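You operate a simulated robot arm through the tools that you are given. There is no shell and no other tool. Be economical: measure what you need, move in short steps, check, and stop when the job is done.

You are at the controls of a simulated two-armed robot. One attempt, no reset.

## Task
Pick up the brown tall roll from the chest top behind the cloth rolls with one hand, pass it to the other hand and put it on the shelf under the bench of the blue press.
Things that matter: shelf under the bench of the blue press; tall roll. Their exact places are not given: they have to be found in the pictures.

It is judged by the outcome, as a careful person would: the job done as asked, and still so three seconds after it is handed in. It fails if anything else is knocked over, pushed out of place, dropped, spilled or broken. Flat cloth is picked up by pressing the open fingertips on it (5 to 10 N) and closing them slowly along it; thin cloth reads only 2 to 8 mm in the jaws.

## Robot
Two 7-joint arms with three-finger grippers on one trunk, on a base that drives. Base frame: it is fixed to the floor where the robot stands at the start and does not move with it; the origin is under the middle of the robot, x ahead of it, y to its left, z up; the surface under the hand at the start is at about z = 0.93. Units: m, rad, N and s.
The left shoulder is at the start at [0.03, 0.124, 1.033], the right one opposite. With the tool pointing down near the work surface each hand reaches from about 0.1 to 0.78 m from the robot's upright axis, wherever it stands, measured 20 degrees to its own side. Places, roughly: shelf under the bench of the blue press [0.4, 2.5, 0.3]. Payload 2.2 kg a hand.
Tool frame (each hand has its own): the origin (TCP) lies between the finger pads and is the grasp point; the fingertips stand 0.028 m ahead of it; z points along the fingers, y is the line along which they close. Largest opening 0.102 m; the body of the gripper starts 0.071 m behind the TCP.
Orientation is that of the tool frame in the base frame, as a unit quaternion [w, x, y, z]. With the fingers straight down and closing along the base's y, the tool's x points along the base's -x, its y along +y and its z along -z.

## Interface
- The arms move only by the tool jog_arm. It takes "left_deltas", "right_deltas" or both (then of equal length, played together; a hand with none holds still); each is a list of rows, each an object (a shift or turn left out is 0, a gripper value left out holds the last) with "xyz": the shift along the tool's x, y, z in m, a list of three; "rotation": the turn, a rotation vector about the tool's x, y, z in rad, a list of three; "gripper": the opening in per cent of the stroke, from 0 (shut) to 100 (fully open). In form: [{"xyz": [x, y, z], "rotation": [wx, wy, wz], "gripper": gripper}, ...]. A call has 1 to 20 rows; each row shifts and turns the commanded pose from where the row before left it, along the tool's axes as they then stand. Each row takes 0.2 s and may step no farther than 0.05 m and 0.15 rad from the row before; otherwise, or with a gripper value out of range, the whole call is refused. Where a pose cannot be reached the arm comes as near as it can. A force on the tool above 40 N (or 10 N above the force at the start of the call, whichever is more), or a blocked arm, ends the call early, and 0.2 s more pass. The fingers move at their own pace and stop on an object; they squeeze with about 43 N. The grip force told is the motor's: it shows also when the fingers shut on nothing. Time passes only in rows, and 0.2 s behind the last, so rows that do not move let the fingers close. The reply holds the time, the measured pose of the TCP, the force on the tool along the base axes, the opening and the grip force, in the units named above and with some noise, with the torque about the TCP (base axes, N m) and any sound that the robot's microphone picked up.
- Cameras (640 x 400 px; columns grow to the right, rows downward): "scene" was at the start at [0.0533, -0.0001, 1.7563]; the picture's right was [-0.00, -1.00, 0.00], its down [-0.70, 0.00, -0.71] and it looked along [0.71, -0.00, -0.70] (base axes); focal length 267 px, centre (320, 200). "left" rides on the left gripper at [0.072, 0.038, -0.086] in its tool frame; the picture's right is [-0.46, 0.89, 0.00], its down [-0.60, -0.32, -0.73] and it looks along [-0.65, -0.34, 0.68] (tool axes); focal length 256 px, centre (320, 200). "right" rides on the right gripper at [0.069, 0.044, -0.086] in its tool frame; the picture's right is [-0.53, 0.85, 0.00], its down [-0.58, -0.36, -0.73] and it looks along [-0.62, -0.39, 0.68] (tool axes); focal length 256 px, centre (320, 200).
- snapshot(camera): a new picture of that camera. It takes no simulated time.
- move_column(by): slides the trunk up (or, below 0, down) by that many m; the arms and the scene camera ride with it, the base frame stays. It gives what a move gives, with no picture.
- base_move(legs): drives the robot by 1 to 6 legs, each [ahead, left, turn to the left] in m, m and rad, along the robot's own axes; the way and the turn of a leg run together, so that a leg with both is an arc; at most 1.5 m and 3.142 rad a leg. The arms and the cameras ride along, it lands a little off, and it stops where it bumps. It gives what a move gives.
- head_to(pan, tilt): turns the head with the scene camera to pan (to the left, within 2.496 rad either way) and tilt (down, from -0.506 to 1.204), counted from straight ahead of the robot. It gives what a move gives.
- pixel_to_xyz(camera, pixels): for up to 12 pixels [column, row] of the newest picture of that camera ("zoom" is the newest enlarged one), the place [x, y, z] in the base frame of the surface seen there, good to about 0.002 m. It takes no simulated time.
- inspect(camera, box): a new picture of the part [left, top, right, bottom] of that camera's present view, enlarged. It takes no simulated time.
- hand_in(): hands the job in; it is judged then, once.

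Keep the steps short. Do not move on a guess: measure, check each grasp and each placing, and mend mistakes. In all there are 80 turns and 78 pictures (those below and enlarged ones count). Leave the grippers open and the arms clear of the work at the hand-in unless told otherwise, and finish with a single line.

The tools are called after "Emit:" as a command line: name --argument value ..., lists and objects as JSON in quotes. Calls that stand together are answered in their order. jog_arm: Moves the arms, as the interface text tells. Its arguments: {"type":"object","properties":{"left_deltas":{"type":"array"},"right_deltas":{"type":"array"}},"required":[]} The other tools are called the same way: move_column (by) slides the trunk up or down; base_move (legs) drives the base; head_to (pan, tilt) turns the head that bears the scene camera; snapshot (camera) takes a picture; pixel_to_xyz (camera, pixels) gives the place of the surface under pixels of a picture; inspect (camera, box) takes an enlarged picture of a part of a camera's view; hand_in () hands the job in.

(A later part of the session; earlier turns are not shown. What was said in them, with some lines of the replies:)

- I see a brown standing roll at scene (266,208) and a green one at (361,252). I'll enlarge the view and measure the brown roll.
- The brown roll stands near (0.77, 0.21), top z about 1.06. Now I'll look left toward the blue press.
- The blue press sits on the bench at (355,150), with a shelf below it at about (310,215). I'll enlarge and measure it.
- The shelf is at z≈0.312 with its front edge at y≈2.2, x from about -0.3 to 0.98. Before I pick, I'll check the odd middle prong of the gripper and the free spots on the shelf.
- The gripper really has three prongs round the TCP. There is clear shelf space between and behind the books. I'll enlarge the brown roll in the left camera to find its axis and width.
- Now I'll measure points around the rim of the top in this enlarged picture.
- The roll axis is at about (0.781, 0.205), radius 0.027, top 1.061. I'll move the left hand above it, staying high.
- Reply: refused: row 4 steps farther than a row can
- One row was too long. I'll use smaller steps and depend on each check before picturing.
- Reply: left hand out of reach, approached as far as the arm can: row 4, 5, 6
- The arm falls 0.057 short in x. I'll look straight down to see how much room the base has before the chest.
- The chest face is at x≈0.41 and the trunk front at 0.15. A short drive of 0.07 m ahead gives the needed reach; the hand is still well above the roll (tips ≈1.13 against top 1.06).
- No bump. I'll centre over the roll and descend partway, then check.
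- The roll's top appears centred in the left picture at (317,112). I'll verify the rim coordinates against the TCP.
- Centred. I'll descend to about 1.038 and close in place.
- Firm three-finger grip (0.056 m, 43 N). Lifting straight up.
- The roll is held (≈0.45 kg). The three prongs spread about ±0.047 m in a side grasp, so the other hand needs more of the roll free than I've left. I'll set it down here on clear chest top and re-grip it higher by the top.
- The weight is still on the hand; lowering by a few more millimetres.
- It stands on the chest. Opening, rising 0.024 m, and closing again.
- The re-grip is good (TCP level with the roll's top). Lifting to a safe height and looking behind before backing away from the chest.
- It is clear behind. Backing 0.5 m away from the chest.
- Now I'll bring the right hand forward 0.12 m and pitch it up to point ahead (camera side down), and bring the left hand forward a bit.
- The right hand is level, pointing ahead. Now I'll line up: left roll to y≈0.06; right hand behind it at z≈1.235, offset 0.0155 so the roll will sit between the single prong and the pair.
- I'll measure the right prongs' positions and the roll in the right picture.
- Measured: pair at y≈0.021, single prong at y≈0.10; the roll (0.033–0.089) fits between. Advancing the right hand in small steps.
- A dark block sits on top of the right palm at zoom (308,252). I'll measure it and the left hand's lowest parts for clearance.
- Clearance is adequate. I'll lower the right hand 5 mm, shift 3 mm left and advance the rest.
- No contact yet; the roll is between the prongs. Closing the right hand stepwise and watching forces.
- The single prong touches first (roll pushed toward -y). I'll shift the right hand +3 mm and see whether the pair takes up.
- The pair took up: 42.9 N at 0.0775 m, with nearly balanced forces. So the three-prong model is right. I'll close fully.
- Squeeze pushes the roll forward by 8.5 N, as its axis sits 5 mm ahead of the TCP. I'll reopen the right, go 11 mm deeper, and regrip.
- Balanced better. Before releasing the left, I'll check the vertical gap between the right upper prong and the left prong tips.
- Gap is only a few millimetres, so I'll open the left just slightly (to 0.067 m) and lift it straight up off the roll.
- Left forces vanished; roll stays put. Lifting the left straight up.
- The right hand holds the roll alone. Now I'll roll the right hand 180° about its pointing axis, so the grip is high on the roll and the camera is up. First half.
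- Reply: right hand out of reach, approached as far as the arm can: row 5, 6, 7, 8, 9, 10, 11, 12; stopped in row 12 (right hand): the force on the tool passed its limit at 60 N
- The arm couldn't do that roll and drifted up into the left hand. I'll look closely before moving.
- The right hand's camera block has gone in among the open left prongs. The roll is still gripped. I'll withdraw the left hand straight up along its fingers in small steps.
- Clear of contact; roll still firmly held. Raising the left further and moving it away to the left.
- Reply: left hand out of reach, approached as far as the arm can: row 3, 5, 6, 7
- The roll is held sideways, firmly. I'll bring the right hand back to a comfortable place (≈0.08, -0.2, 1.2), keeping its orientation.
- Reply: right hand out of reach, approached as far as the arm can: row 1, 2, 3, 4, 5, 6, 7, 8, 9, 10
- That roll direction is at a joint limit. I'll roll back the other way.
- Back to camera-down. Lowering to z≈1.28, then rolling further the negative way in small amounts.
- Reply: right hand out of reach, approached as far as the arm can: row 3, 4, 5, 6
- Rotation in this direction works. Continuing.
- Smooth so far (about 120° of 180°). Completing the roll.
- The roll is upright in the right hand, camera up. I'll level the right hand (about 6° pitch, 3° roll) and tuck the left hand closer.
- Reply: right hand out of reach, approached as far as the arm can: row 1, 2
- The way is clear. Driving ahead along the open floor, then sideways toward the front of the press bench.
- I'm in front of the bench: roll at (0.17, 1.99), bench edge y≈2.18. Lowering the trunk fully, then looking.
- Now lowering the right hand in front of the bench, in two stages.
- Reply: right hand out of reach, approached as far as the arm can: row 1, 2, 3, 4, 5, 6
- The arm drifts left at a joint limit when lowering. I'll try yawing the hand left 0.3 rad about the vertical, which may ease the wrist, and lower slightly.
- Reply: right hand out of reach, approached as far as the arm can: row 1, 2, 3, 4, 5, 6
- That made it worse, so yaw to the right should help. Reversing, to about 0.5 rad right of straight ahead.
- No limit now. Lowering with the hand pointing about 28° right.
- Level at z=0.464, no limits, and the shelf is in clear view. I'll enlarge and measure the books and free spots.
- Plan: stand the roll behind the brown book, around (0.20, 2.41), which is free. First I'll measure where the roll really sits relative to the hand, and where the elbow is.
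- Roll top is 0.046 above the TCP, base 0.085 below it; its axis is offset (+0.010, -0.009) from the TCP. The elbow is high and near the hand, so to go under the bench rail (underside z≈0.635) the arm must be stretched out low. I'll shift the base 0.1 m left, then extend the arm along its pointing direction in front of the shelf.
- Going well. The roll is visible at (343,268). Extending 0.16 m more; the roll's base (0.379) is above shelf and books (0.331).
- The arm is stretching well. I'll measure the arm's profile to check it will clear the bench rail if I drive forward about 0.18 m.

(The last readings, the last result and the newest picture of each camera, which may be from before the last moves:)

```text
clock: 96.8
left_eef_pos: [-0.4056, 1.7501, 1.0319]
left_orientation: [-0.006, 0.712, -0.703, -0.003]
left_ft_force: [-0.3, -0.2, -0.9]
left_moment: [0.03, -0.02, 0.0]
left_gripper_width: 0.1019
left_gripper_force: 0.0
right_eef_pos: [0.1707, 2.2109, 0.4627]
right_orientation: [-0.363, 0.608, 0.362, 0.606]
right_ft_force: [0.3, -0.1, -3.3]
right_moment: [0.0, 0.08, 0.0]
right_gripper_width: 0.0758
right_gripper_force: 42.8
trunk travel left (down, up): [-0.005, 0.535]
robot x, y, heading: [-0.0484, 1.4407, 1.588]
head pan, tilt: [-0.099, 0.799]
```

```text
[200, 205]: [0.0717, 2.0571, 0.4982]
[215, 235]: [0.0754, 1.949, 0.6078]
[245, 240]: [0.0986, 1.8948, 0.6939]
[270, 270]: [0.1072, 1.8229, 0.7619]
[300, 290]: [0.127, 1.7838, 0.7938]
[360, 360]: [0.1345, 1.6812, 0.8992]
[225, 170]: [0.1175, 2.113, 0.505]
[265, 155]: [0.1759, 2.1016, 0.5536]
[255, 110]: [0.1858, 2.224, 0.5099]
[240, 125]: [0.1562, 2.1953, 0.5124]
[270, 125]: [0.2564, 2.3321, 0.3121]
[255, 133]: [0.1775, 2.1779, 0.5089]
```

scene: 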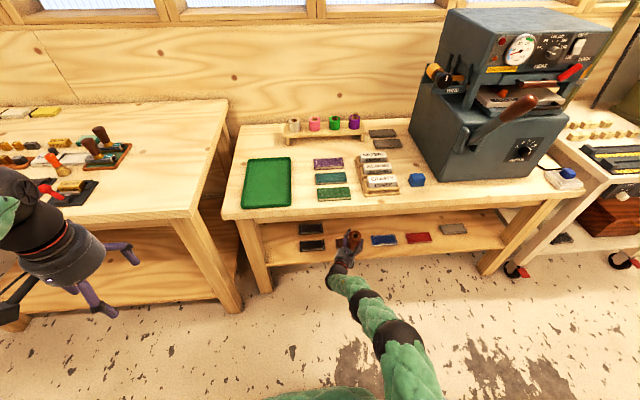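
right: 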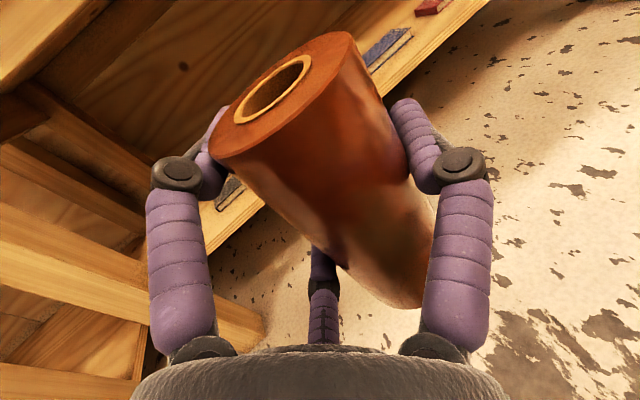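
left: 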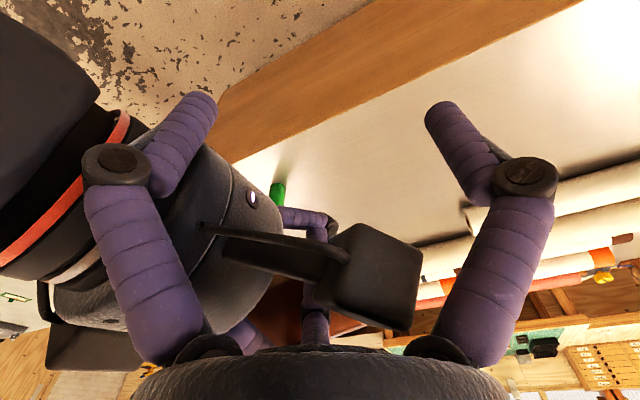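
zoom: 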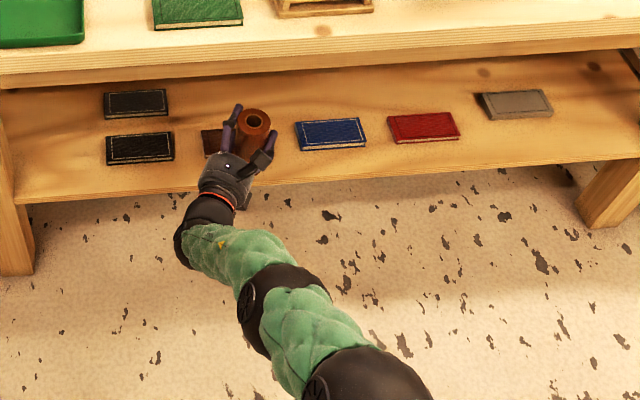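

The forearm will clear the rail by over 4 cm (surface at z≈0.61 will be at y≈2.13; rail at 2.18–2.2). Driving 0.18 m ahead.

Emit:
base_move --legs '[[0.1, 0, 0], [0.082, 0, 0]]'

Emit:
snapshot --camera "right"

Emit:
inspect --camera "scene" --box '[280, 200, 480, 350]'

```text
clock: 98.6
left_eef_pos: [-0.4094, 1.9325, 1.0304]
left_orientation: [-0.007, 0.712, -0.702, -0.004]
left_ft_force: [1.0, -1.0, -0.1]
left_moment: [0.01, 0.01, 0.02]
left_gripper_width: 0.102
left_gripper_force: 0.1
right_eef_pos: [0.1679, 2.3922, 0.4617]
right_orientation: [-0.364, 0.609, 0.364, 0.604]
right_ft_force: [-0.1, -0.5, -3.5]
right_moment: [0.06, 0.03, -0.01]
right_gripper_width: 0.0755
right_gripper_force: 43.0
trunk travel left (down, up): [-0.005, 0.535]
robot x, y, heading: [-0.0515, 1.6256, 1.59]
head pan, tilt: [-0.099, 0.799]
```

```text
21 pictures are left
```

right: 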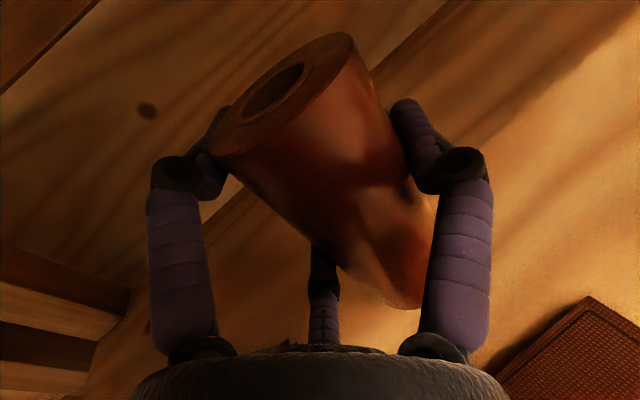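

```text
2.67 times, centred on (380, 275) of scene
```

zoom: 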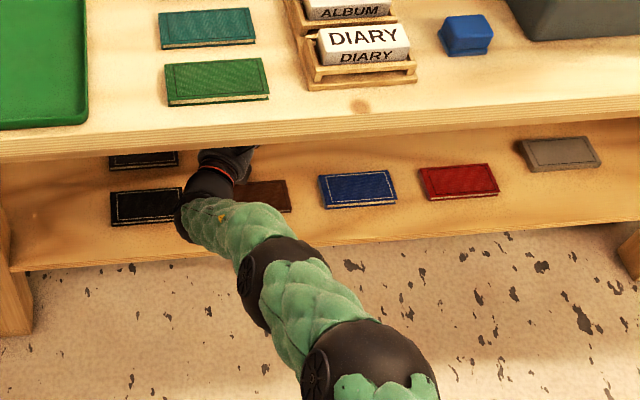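

Inside the shelf space with nothing touched. I'll check the roll's tilt by measuring its rim and side in the right picture.

Emit:
pixel_to_xyz --camera "right" --pixels '[[225, 140], [232, 115], [340, 45], [300, 55], [270, 140], [310, 110], [345, 70], [320, 200], [310, 150], [400, 300], [550, 370], [150, 110]]'

Emit:
jog_arm --right_deltas '[{"xyz": [-0.02, 0, 0]}, {"xyz": [-0.02, 0, 0]}, {}]'

```text
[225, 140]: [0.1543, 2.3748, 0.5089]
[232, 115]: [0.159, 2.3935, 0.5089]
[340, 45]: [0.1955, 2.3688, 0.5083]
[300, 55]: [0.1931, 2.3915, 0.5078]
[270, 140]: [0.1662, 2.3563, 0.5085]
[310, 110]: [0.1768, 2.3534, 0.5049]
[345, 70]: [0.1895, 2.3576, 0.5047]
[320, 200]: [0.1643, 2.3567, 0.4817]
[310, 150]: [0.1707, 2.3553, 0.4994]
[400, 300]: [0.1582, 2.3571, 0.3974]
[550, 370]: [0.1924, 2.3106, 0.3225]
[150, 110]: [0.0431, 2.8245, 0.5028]
```

```text
clock: 99.4
left_eef_pos: [-0.4088, 1.9314, 1.0322]
left_orientation: [-0.006, 0.712, -0.702, -0.003]
left_ft_force: [-0.3, -0.2, 0.6]
left_moment: [0.01, 0.01, -0.02]
left_gripper_width: 0.102
left_gripper_force: 0.0
right_eef_pos: [0.1678, 2.3786, 0.4377]
right_orientation: [-0.363, 0.609, 0.363, 0.605]
right_ft_force: [0.2, -0.8, -2.7]
right_moment: [0.04, 0.05, 0.02]
right_gripper_width: 0.076
right_gripper_force: 43.5
right hand out of reach, approached as far as the arm can: row 2
trunk travel left (down, up): [-0.005, 0.535]
robot x, y, heading: [-0.0478, 1.625, 1.581]
head pan, tilt: [-0.099, 0.799]
```

The rim is level (0.5085 all round), so the roll is upright. The arm is at full stretch, so I'll move the base 0.05 m closer, then pull the hand back slightly while lowering.

Emit:
base_move --legs '[[0.055, 0, 0]]'

Emit:
jog_arm --right_deltas '[{"xyz": [0, 0, -0.02]}, {"xyz": [0, 0, -0.015]}, {"xyz": [-0.012, 0, 0]}, {"xyz": [-0.012, 0, 0]}, {}]'

Emit:
snapshot --camera "right"

```text
clock: 100.3
left_eef_pos: [-0.4106, 1.9875, 1.0301]
left_orientation: [-0.007, 0.712, -0.702, -0.003]
left_ft_force: [1.1, 0.3, 0.1]
left_moment: [-0.04, 0.03, 0.03]
left_gripper_width: 0.1019
left_gripper_force: 0.0
right_eef_pos: [0.1658, 2.4363, 0.4357]
right_orientation: [-0.364, 0.608, 0.364, 0.604]
right_ft_force: [0.0, 0.7, -3.0]
right_moment: [0.04, 0.02, 0.01]
right_gripper_width: 0.0758
right_gripper_force: 42.7
trunk travel left (down, up): [-0.005, 0.535]
robot x, y, heading: [-0.0505, 1.6814, 1.591]
head pan, tilt: [-0.099, 0.799]
```

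```text
clock: 101.5
left_eef_pos: [-0.4108, 1.9871, 1.0305]
left_orientation: [-0.008, 0.712, -0.702, -0.003]
left_ft_force: [1.0, 0.5, -1.4]
left_moment: [-0.01, -0.01, 0.0]
left_gripper_width: 0.1021
left_gripper_force: 0.1
right_eef_pos: [0.1495, 2.4055, 0.4137]
right_orientation: [-0.364, 0.608, 0.364, 0.604]
right_ft_force: [-0.5, 0.3, -3.8]
right_moment: [0.03, 0.03, 0.0]
right_gripper_width: 0.0757
right_gripper_force: 42.6
trunk travel left (down, up): [-0.005, 0.535]
robot x, y, heading: [-0.053, 1.6793, 1.584]
head pan, tilt: [-0.099, 0.799]
```

```text
19 pictures are left
```

right: 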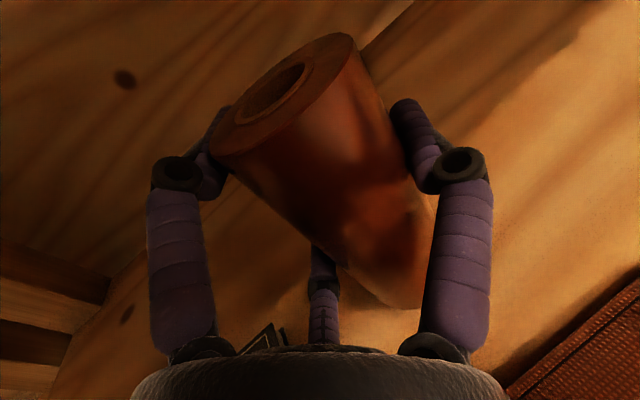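

Reach is fine now. About 17 mm to go. Lowering 12 mm, then in 2 mm steps while watching the force.

Emit:
jog_arm --right_deltas '[{"xyz": [-0.006, 0, 0]}, {"xyz": [-0.006, 0, 0]}, {"xyz": [-0.002, 0, 0]}, {}]'

```text
clock: 102.5
left_eef_pos: [-0.4099, 1.9866, 1.03]
left_orientation: [-0.006, 0.713, -0.701, -0.003]
left_ft_force: [-0.5, 0.6, 0.4]
left_moment: [-0.03, -0.01, -0.03]
left_gripper_width: 0.1024
left_gripper_force: 0.0
right_eef_pos: [0.1497, 2.4007, 0.4036]
right_orientation: [-0.364, 0.608, 0.364, 0.605]
right_ft_force: [0.1, 0.6, -3.6]
right_moment: [0.04, 0.05, 0.01]
right_gripper_width: 0.076
right_gripper_force: 43.3
right hand out of reach, approached as far as the arm can: row 2
trunk travel left (down, up): [-0.005, 0.535]
robot x, y, heading: [-0.0487, 1.6776, 1.581]
head pan, tilt: [-0.099, 0.799]
```

Near the reach limit again; pulling back 15 mm and lowering further.

Emit:
jog_arm --right_deltas '[{"xyz": [0, 0, -0.015]}, {"xyz": [-0.002, 0, 0]}, {"xyz": [-0.002, 0, 0]}, {}]'

```text
clock: 103.5
left_eef_pos: [-0.4105, 1.986, 1.0308]
left_orientation: [-0.007, 0.712, -0.702, -0.002]
left_ft_force: [0.2, -0.2, -0.2]
left_moment: [-0.01, -0.02, 0.01]
left_gripper_width: 0.1018
left_gripper_force: 0.3
right_eef_pos: [0.1424, 2.3893, 0.399]
right_orientation: [-0.364, 0.609, 0.363, 0.604]
right_ft_force: [-0.6, 0.6, -4.3]
right_moment: [0.05, 0.03, -0.01]
right_gripper_width: 0.0758
right_gripper_force: 43.4
trunk travel left (down, up): [-0.005, 0.535]
robot x, y, heading: [-0.0489, 1.6773, 1.587]
head pan, tilt: [-0.099, 0.799]
```

Emit:
jog_arm --right_deltas '[{"xyz": [-0.0015, 0, 0]}, {"xyz": [-0.0015, 0, 0]}, {}]'

```text
clock: 104.3
left_eef_pos: [-0.4116, 1.9863, 1.0316]
left_orientation: [-0.008, 0.713, -0.702, -0.002]
left_ft_force: [-0.1, 0.9, -0.6]
left_moment: [-0.02, -0.02, 0.0]
left_gripper_width: 0.1019
left_gripper_force: 0.1
right_eef_pos: [0.1429, 2.3891, 0.3961]
right_orientation: [-0.364, 0.608, 0.364, 0.605]
right_ft_force: [-0.5, -0.9, -3.9]
right_moment: [0.0, 0.03, 0.01]
right_gripper_width: 0.0757
right_gripper_force: 43.4
trunk travel left (down, up): [-0.005, 0.535]
robot x, y, heading: [-0.0519, 1.6802, 1.591]
head pan, tilt: [-0.099, 0.799]
```

Still carrying the full weight; lowering 3 mm more in small steps.

Emit:
jog_arm --right_deltas '[{"xyz": [-0.001, 0, 0]}, {"xyz": [-0.001, 0, 0]}, {}]'

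Emit:
snapshot --camera "right"

Emit:
pixel_to_xyz --camera "right" --pixels '[[225, 140], [340, 45], [380, 295], [395, 302], [345, 270], [430, 300], [310, 300], [260, 345]]'

```text
clock: 105.1
left_eef_pos: [-0.4107, 1.986, 1.0314]
left_orientation: [-0.008, 0.712, -0.702, -0.002]
left_ft_force: [-0.3, -0.7, -0.9]
left_moment: [0.0, 0.02, -0.02]
left_gripper_width: 0.1019
left_gripper_force: 0.1
right_eef_pos: [0.1437, 2.3865, 0.3954]
right_orientation: [-0.365, 0.607, 0.365, 0.604]
right_ft_force: [-0.4, -0.2, -3.3]
right_moment: [0.05, 0.02, -0.01]
right_gripper_width: 0.0756
right_gripper_force: 43.0
trunk travel left (down, up): [-0.005, 0.535]
robot x, y, heading: [-0.0508, 1.6828, 1.588]
head pan, tilt: [-0.099, 0.799]
```

```text
18 pictures are left
```

right: 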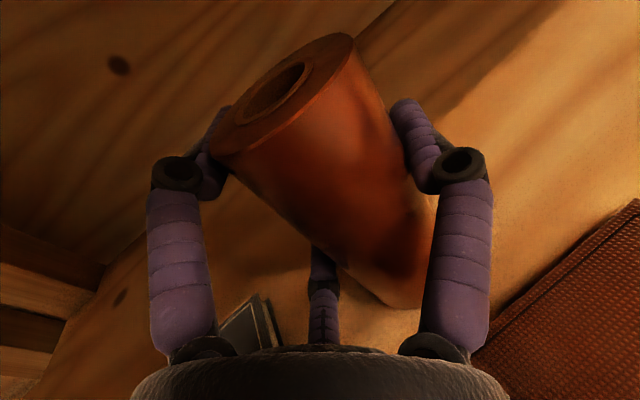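

```text
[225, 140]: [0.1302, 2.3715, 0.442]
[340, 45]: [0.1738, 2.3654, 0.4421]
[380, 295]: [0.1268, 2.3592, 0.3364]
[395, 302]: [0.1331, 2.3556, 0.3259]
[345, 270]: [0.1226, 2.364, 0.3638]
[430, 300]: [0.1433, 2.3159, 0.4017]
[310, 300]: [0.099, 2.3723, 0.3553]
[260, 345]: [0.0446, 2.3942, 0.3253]
```

Top reads 0.442, so the base is within a millimetre of the shelf (0.312). A little lower until the weight comes off.

Emit:
jog_arm --right_deltas '[{"xyz": [-0.001, 0, 0]}, {"xyz": [-0.001, 0, 0]}, {}]'

```text
clock: 105.9
left_eef_pos: [-0.4106, 1.9865, 1.0315]
left_orientation: [-0.007, 0.712, -0.702, -0.002]
left_ft_force: [-0.8, 0.8, 0.3]
left_moment: [0.05, -0.04, -0.01]
left_gripper_width: 0.1018
left_gripper_force: 0.1
right_eef_pos: [0.1441, 2.3862, 0.3946]
right_orientation: [-0.364, 0.608, 0.363, 0.604]
right_ft_force: [0.0, -0.1, -3.5]
right_moment: [0.05, 0.03, -0.03]
right_gripper_width: 0.0759
right_gripper_force: 42.5
right hand out of reach, approached as far as the arm can: row 2
trunk travel left (down, up): [-0.005, 0.535]
robot x, y, heading: [-0.0539, 1.6806, 1.588]
head pan, tilt: [-0.099, 0.799]
```

Reach-limited again; I'll use the trunk's remaining 5 mm: down 3 mm.

Emit:
move_column --by -0.003

```text
clock: 106.5
left_eef_pos: [-0.4109, 1.9852, 1.0279]
left_orientation: [-0.007, 0.713, -0.701, -0.003]
left_ft_force: [-0.5, 0.2, 0.1]
left_moment: [0.01, 0.02, -0.02]
left_gripper_width: 0.1021
left_gripper_force: 0.0
right_eef_pos: [0.1436, 2.3871, 0.3941]
right_orientation: [-0.364, 0.607, 0.363, 0.606]
right_ft_force: [-0.7, -0.4, 2.3]
right_moment: [0.04, -0.11, -0.02]
right_gripper_width: 0.0758
right_gripper_force: 42.8
trunk travel left (down, up): [-0.002, 0.538]
robot x, y, heading: [-0.0482, 1.678, 1.584]
head pan, tilt: [-0.099, 0.799]
```

The shelf carries it now (+2.3 N). Opening slowly to 0.09 m.

Emit:
jog_arm --right_deltas '[{"gripper": 78}, {"gripper": 82}, {"gripper": 88}, {}]'

Emit:
snapshot --camera "right"

```text
clock: 107.5
left_eef_pos: [-0.4115, 1.9858, 1.0277]
left_orientation: [-0.007, 0.713, -0.701, -0.002]
left_ft_force: [-0.4, -0.2, 0.6]
left_moment: [-0.01, 0.0, -0.02]
left_gripper_width: 0.1021
left_gripper_force: 0.1
right_eef_pos: [0.1425, 2.3879, 0.3922]
right_orientation: [-0.363, 0.608, 0.363, 0.605]
right_ft_force: [0.7, 0.3, -0.3]
right_moment: [0.02, -0.03, -0.02]
right_gripper_width: 0.0894
right_gripper_force: 0.1
trunk travel left (down, up): [-0.002, 0.538]
robot x, y, heading: [-0.0494, 1.6814, 1.587]
head pan, tilt: [-0.099, 0.799]
```

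```text
17 pictures are left
```

right: 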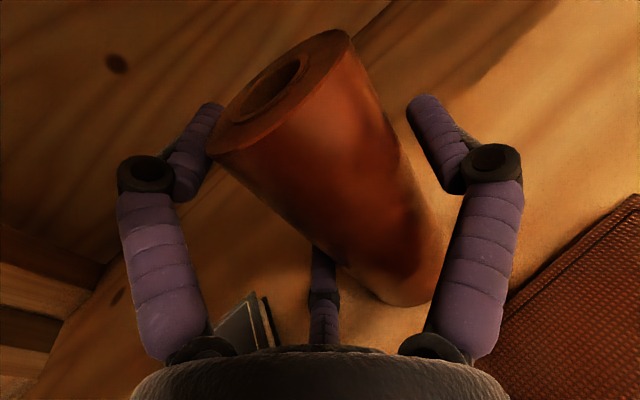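

The roll stands free. I'll open a little more, nudge 1.5 mm off the pair side, then withdraw straight back 7 cm in small steps.

Emit:
jog_arm --right_deltas '[{"gripper": 94}, {"xyz": [0.002, -0.0015, 0]}, {"xyz": [0, 0, -0.01]}, {"xyz": [0, 0, -0.015]}, {}]'

Emit:
snapshot --camera "right"

```text
clock: 108.7
left_eef_pos: [-0.4101, 1.9858, 1.0274]
left_orientation: [-0.007, 0.713, -0.701, -0.002]
left_ft_force: [0.1, -0.3, -0.7]
left_moment: [-0.02, -0.01, -0.02]
left_gripper_width: 0.1021
left_gripper_force: 0.0
right_eef_pos: [0.1298, 2.3653, 0.3947]
right_orientation: [-0.363, 0.609, 0.363, 0.605]
right_ft_force: [-0.5, 0.1, 0.5]
right_moment: [-0.02, -0.01, 0.02]
right_gripper_width: 0.0959
right_gripper_force: 0.1
trunk travel left (down, up): [-0.002, 0.538]
robot x, y, heading: [-0.0495, 1.6762, 1.59]
head pan, tilt: [-0.099, 0.799]
```

```text
16 pictures are left
```

right: 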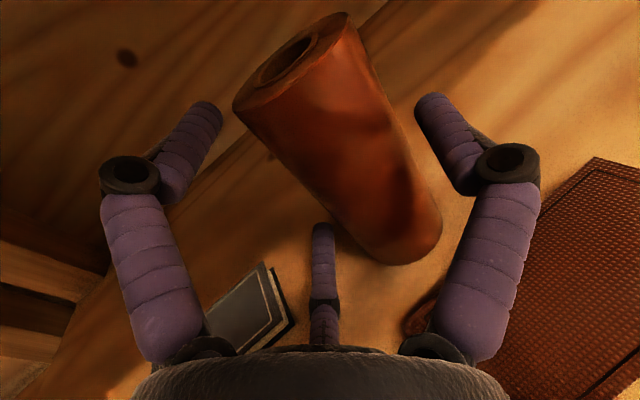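

Clear separation. I'll raise the hand 2 cm (away from the books) and withdraw the rest.

Emit:
jog_arm --right_deltas '[{"xyz": [0.01, 0, 0]}, {"xyz": [0.01, 0, -0.005]}, {"xyz": [0.005, 0, -0.015]}, {"xyz": [0.005, 0, -0.015]}, {"xyz": [0, 0, -0.015]}, {"xyz": [0, 0, -0.015]}, {}]'

Emit:
snapshot --camera "right"

Emit:
snapshot --camera "scene"

```text
clock: 110.2
left_eef_pos: [-0.4106, 1.987, 1.0289]
left_orientation: [-0.008, 0.713, -0.701, -0.002]
left_ft_force: [-0.1, 0.4, 0.5]
left_moment: [-0.02, -0.02, 0.03]
left_gripper_width: 0.1018
left_gripper_force: 0.0
right_eef_pos: [0.0994, 2.3073, 0.4255]
right_orientation: [-0.365, 0.608, 0.364, 0.604]
right_ft_force: [-0.4, 0.8, 0.7]
right_moment: [-0.01, -0.02, 0.0]
right_gripper_width: 0.096
right_gripper_force: 0.1
trunk travel left (down, up): [-0.002, 0.538]
robot x, y, heading: [-0.0498, 1.6778, 1.591]
head pan, tilt: [-0.099, 0.799]
```

```text
15 pictures are left
```

right: 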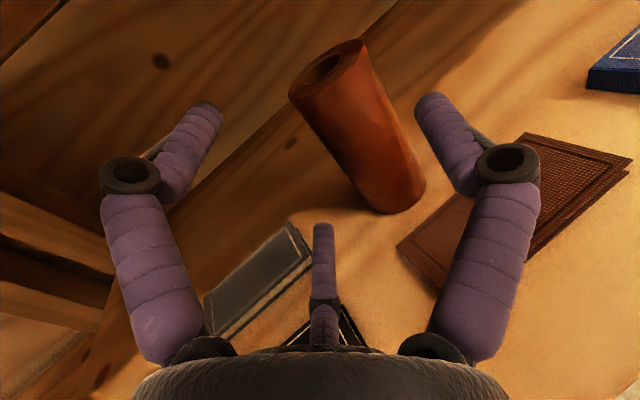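

```text
14 pictures are left
```

scene: 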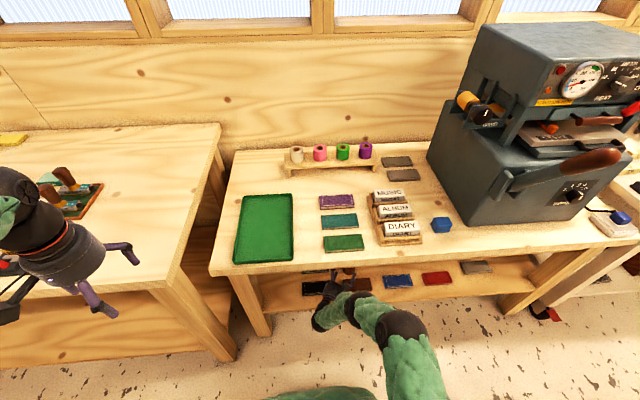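

The roll stands upright on the shelf, hand clear. Backing the base away 0.35 m.

Emit:
base_move --legs '[[-0.35, 0, 0]]'

Emit:
snapshot --camera "scene"

Emit:
inspect --camera "scene" --box '[220, 160, 460, 310]'

```text
clock: 112.5
left_eef_pos: [-0.404, 1.6353, 1.0274]
left_orientation: [-0.007, 0.713, -0.701, -0.003]
left_ft_force: [-0.3, -0.7, 0.4]
left_moment: [0.02, 0.0, -0.01]
left_gripper_width: 0.1019
left_gripper_force: 0.0
right_eef_pos: [0.1048, 1.956, 0.4249]
right_orientation: [-0.365, 0.608, 0.364, 0.604]
right_ft_force: [-0.3, 0.7, 0.9]
right_moment: [-0.03, -0.01, -0.03]
right_gripper_width: 0.0956
right_gripper_force: 0.2
trunk travel left (down, up): [-0.002, 0.538]
robot x, y, heading: [-0.0437, 1.3282, 1.585]
head pan, tilt: [-0.099, 0.799]
```

```text
13 pictures are left
```

scene: 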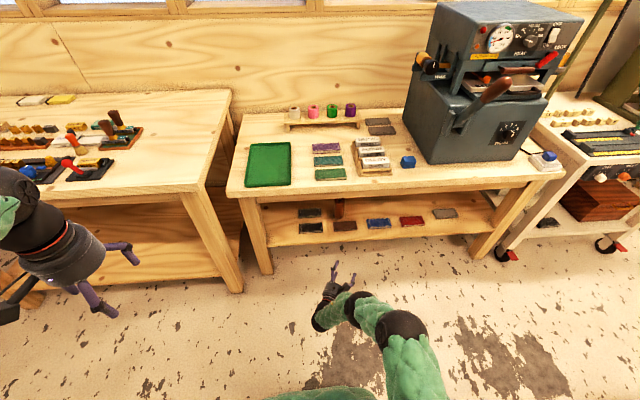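

```text
2.67 times, centred on (340, 235) of scene
```

zoom: 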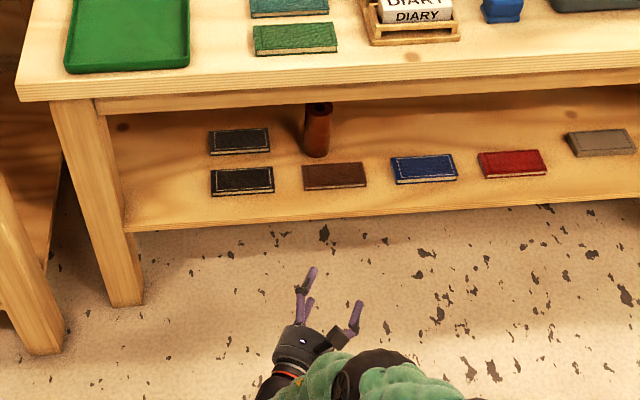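

The roll stands upright on the shelf behind the brown book, and every book is where it was. Opening the right gripper fully, then handing in.

Emit:
jog_arm --right_deltas '[{"gripper": 100}, {}]'

Emit:
hand_in

```text
clock: 113.1
left_eef_pos: [-0.4058, 1.6344, 1.0278]
left_orientation: [-0.007, 0.713, -0.701, -0.003]
left_ft_force: [0.5, 0.4, 0.2]
left_moment: [0.0, 0.0, 0.01]
left_gripper_width: 0.102
left_gripper_force: 0.0
right_eef_pos: [0.1058, 1.9566, 0.4252]
right_orientation: [-0.364, 0.608, 0.363, 0.604]
right_ft_force: [0.0, -0.2, -1.0]
right_moment: [0.02, 0.0, 0.0]
right_gripper_width: 0.1021
right_gripper_force: 0.1
trunk travel left (down, up): [-0.002, 0.538]
robot x, y, heading: [-0.0427, 1.324, 1.591]
head pan, tilt: [-0.099, 0.799]
```

```text
The job is handed in.
```

The left hand picked up the brown tall roll and passed it to the right hand, which stood it upright on the shelf under the blue press's bench; the hands bumped once on the way, but the roll stayed gripped and nothing else looked moved.
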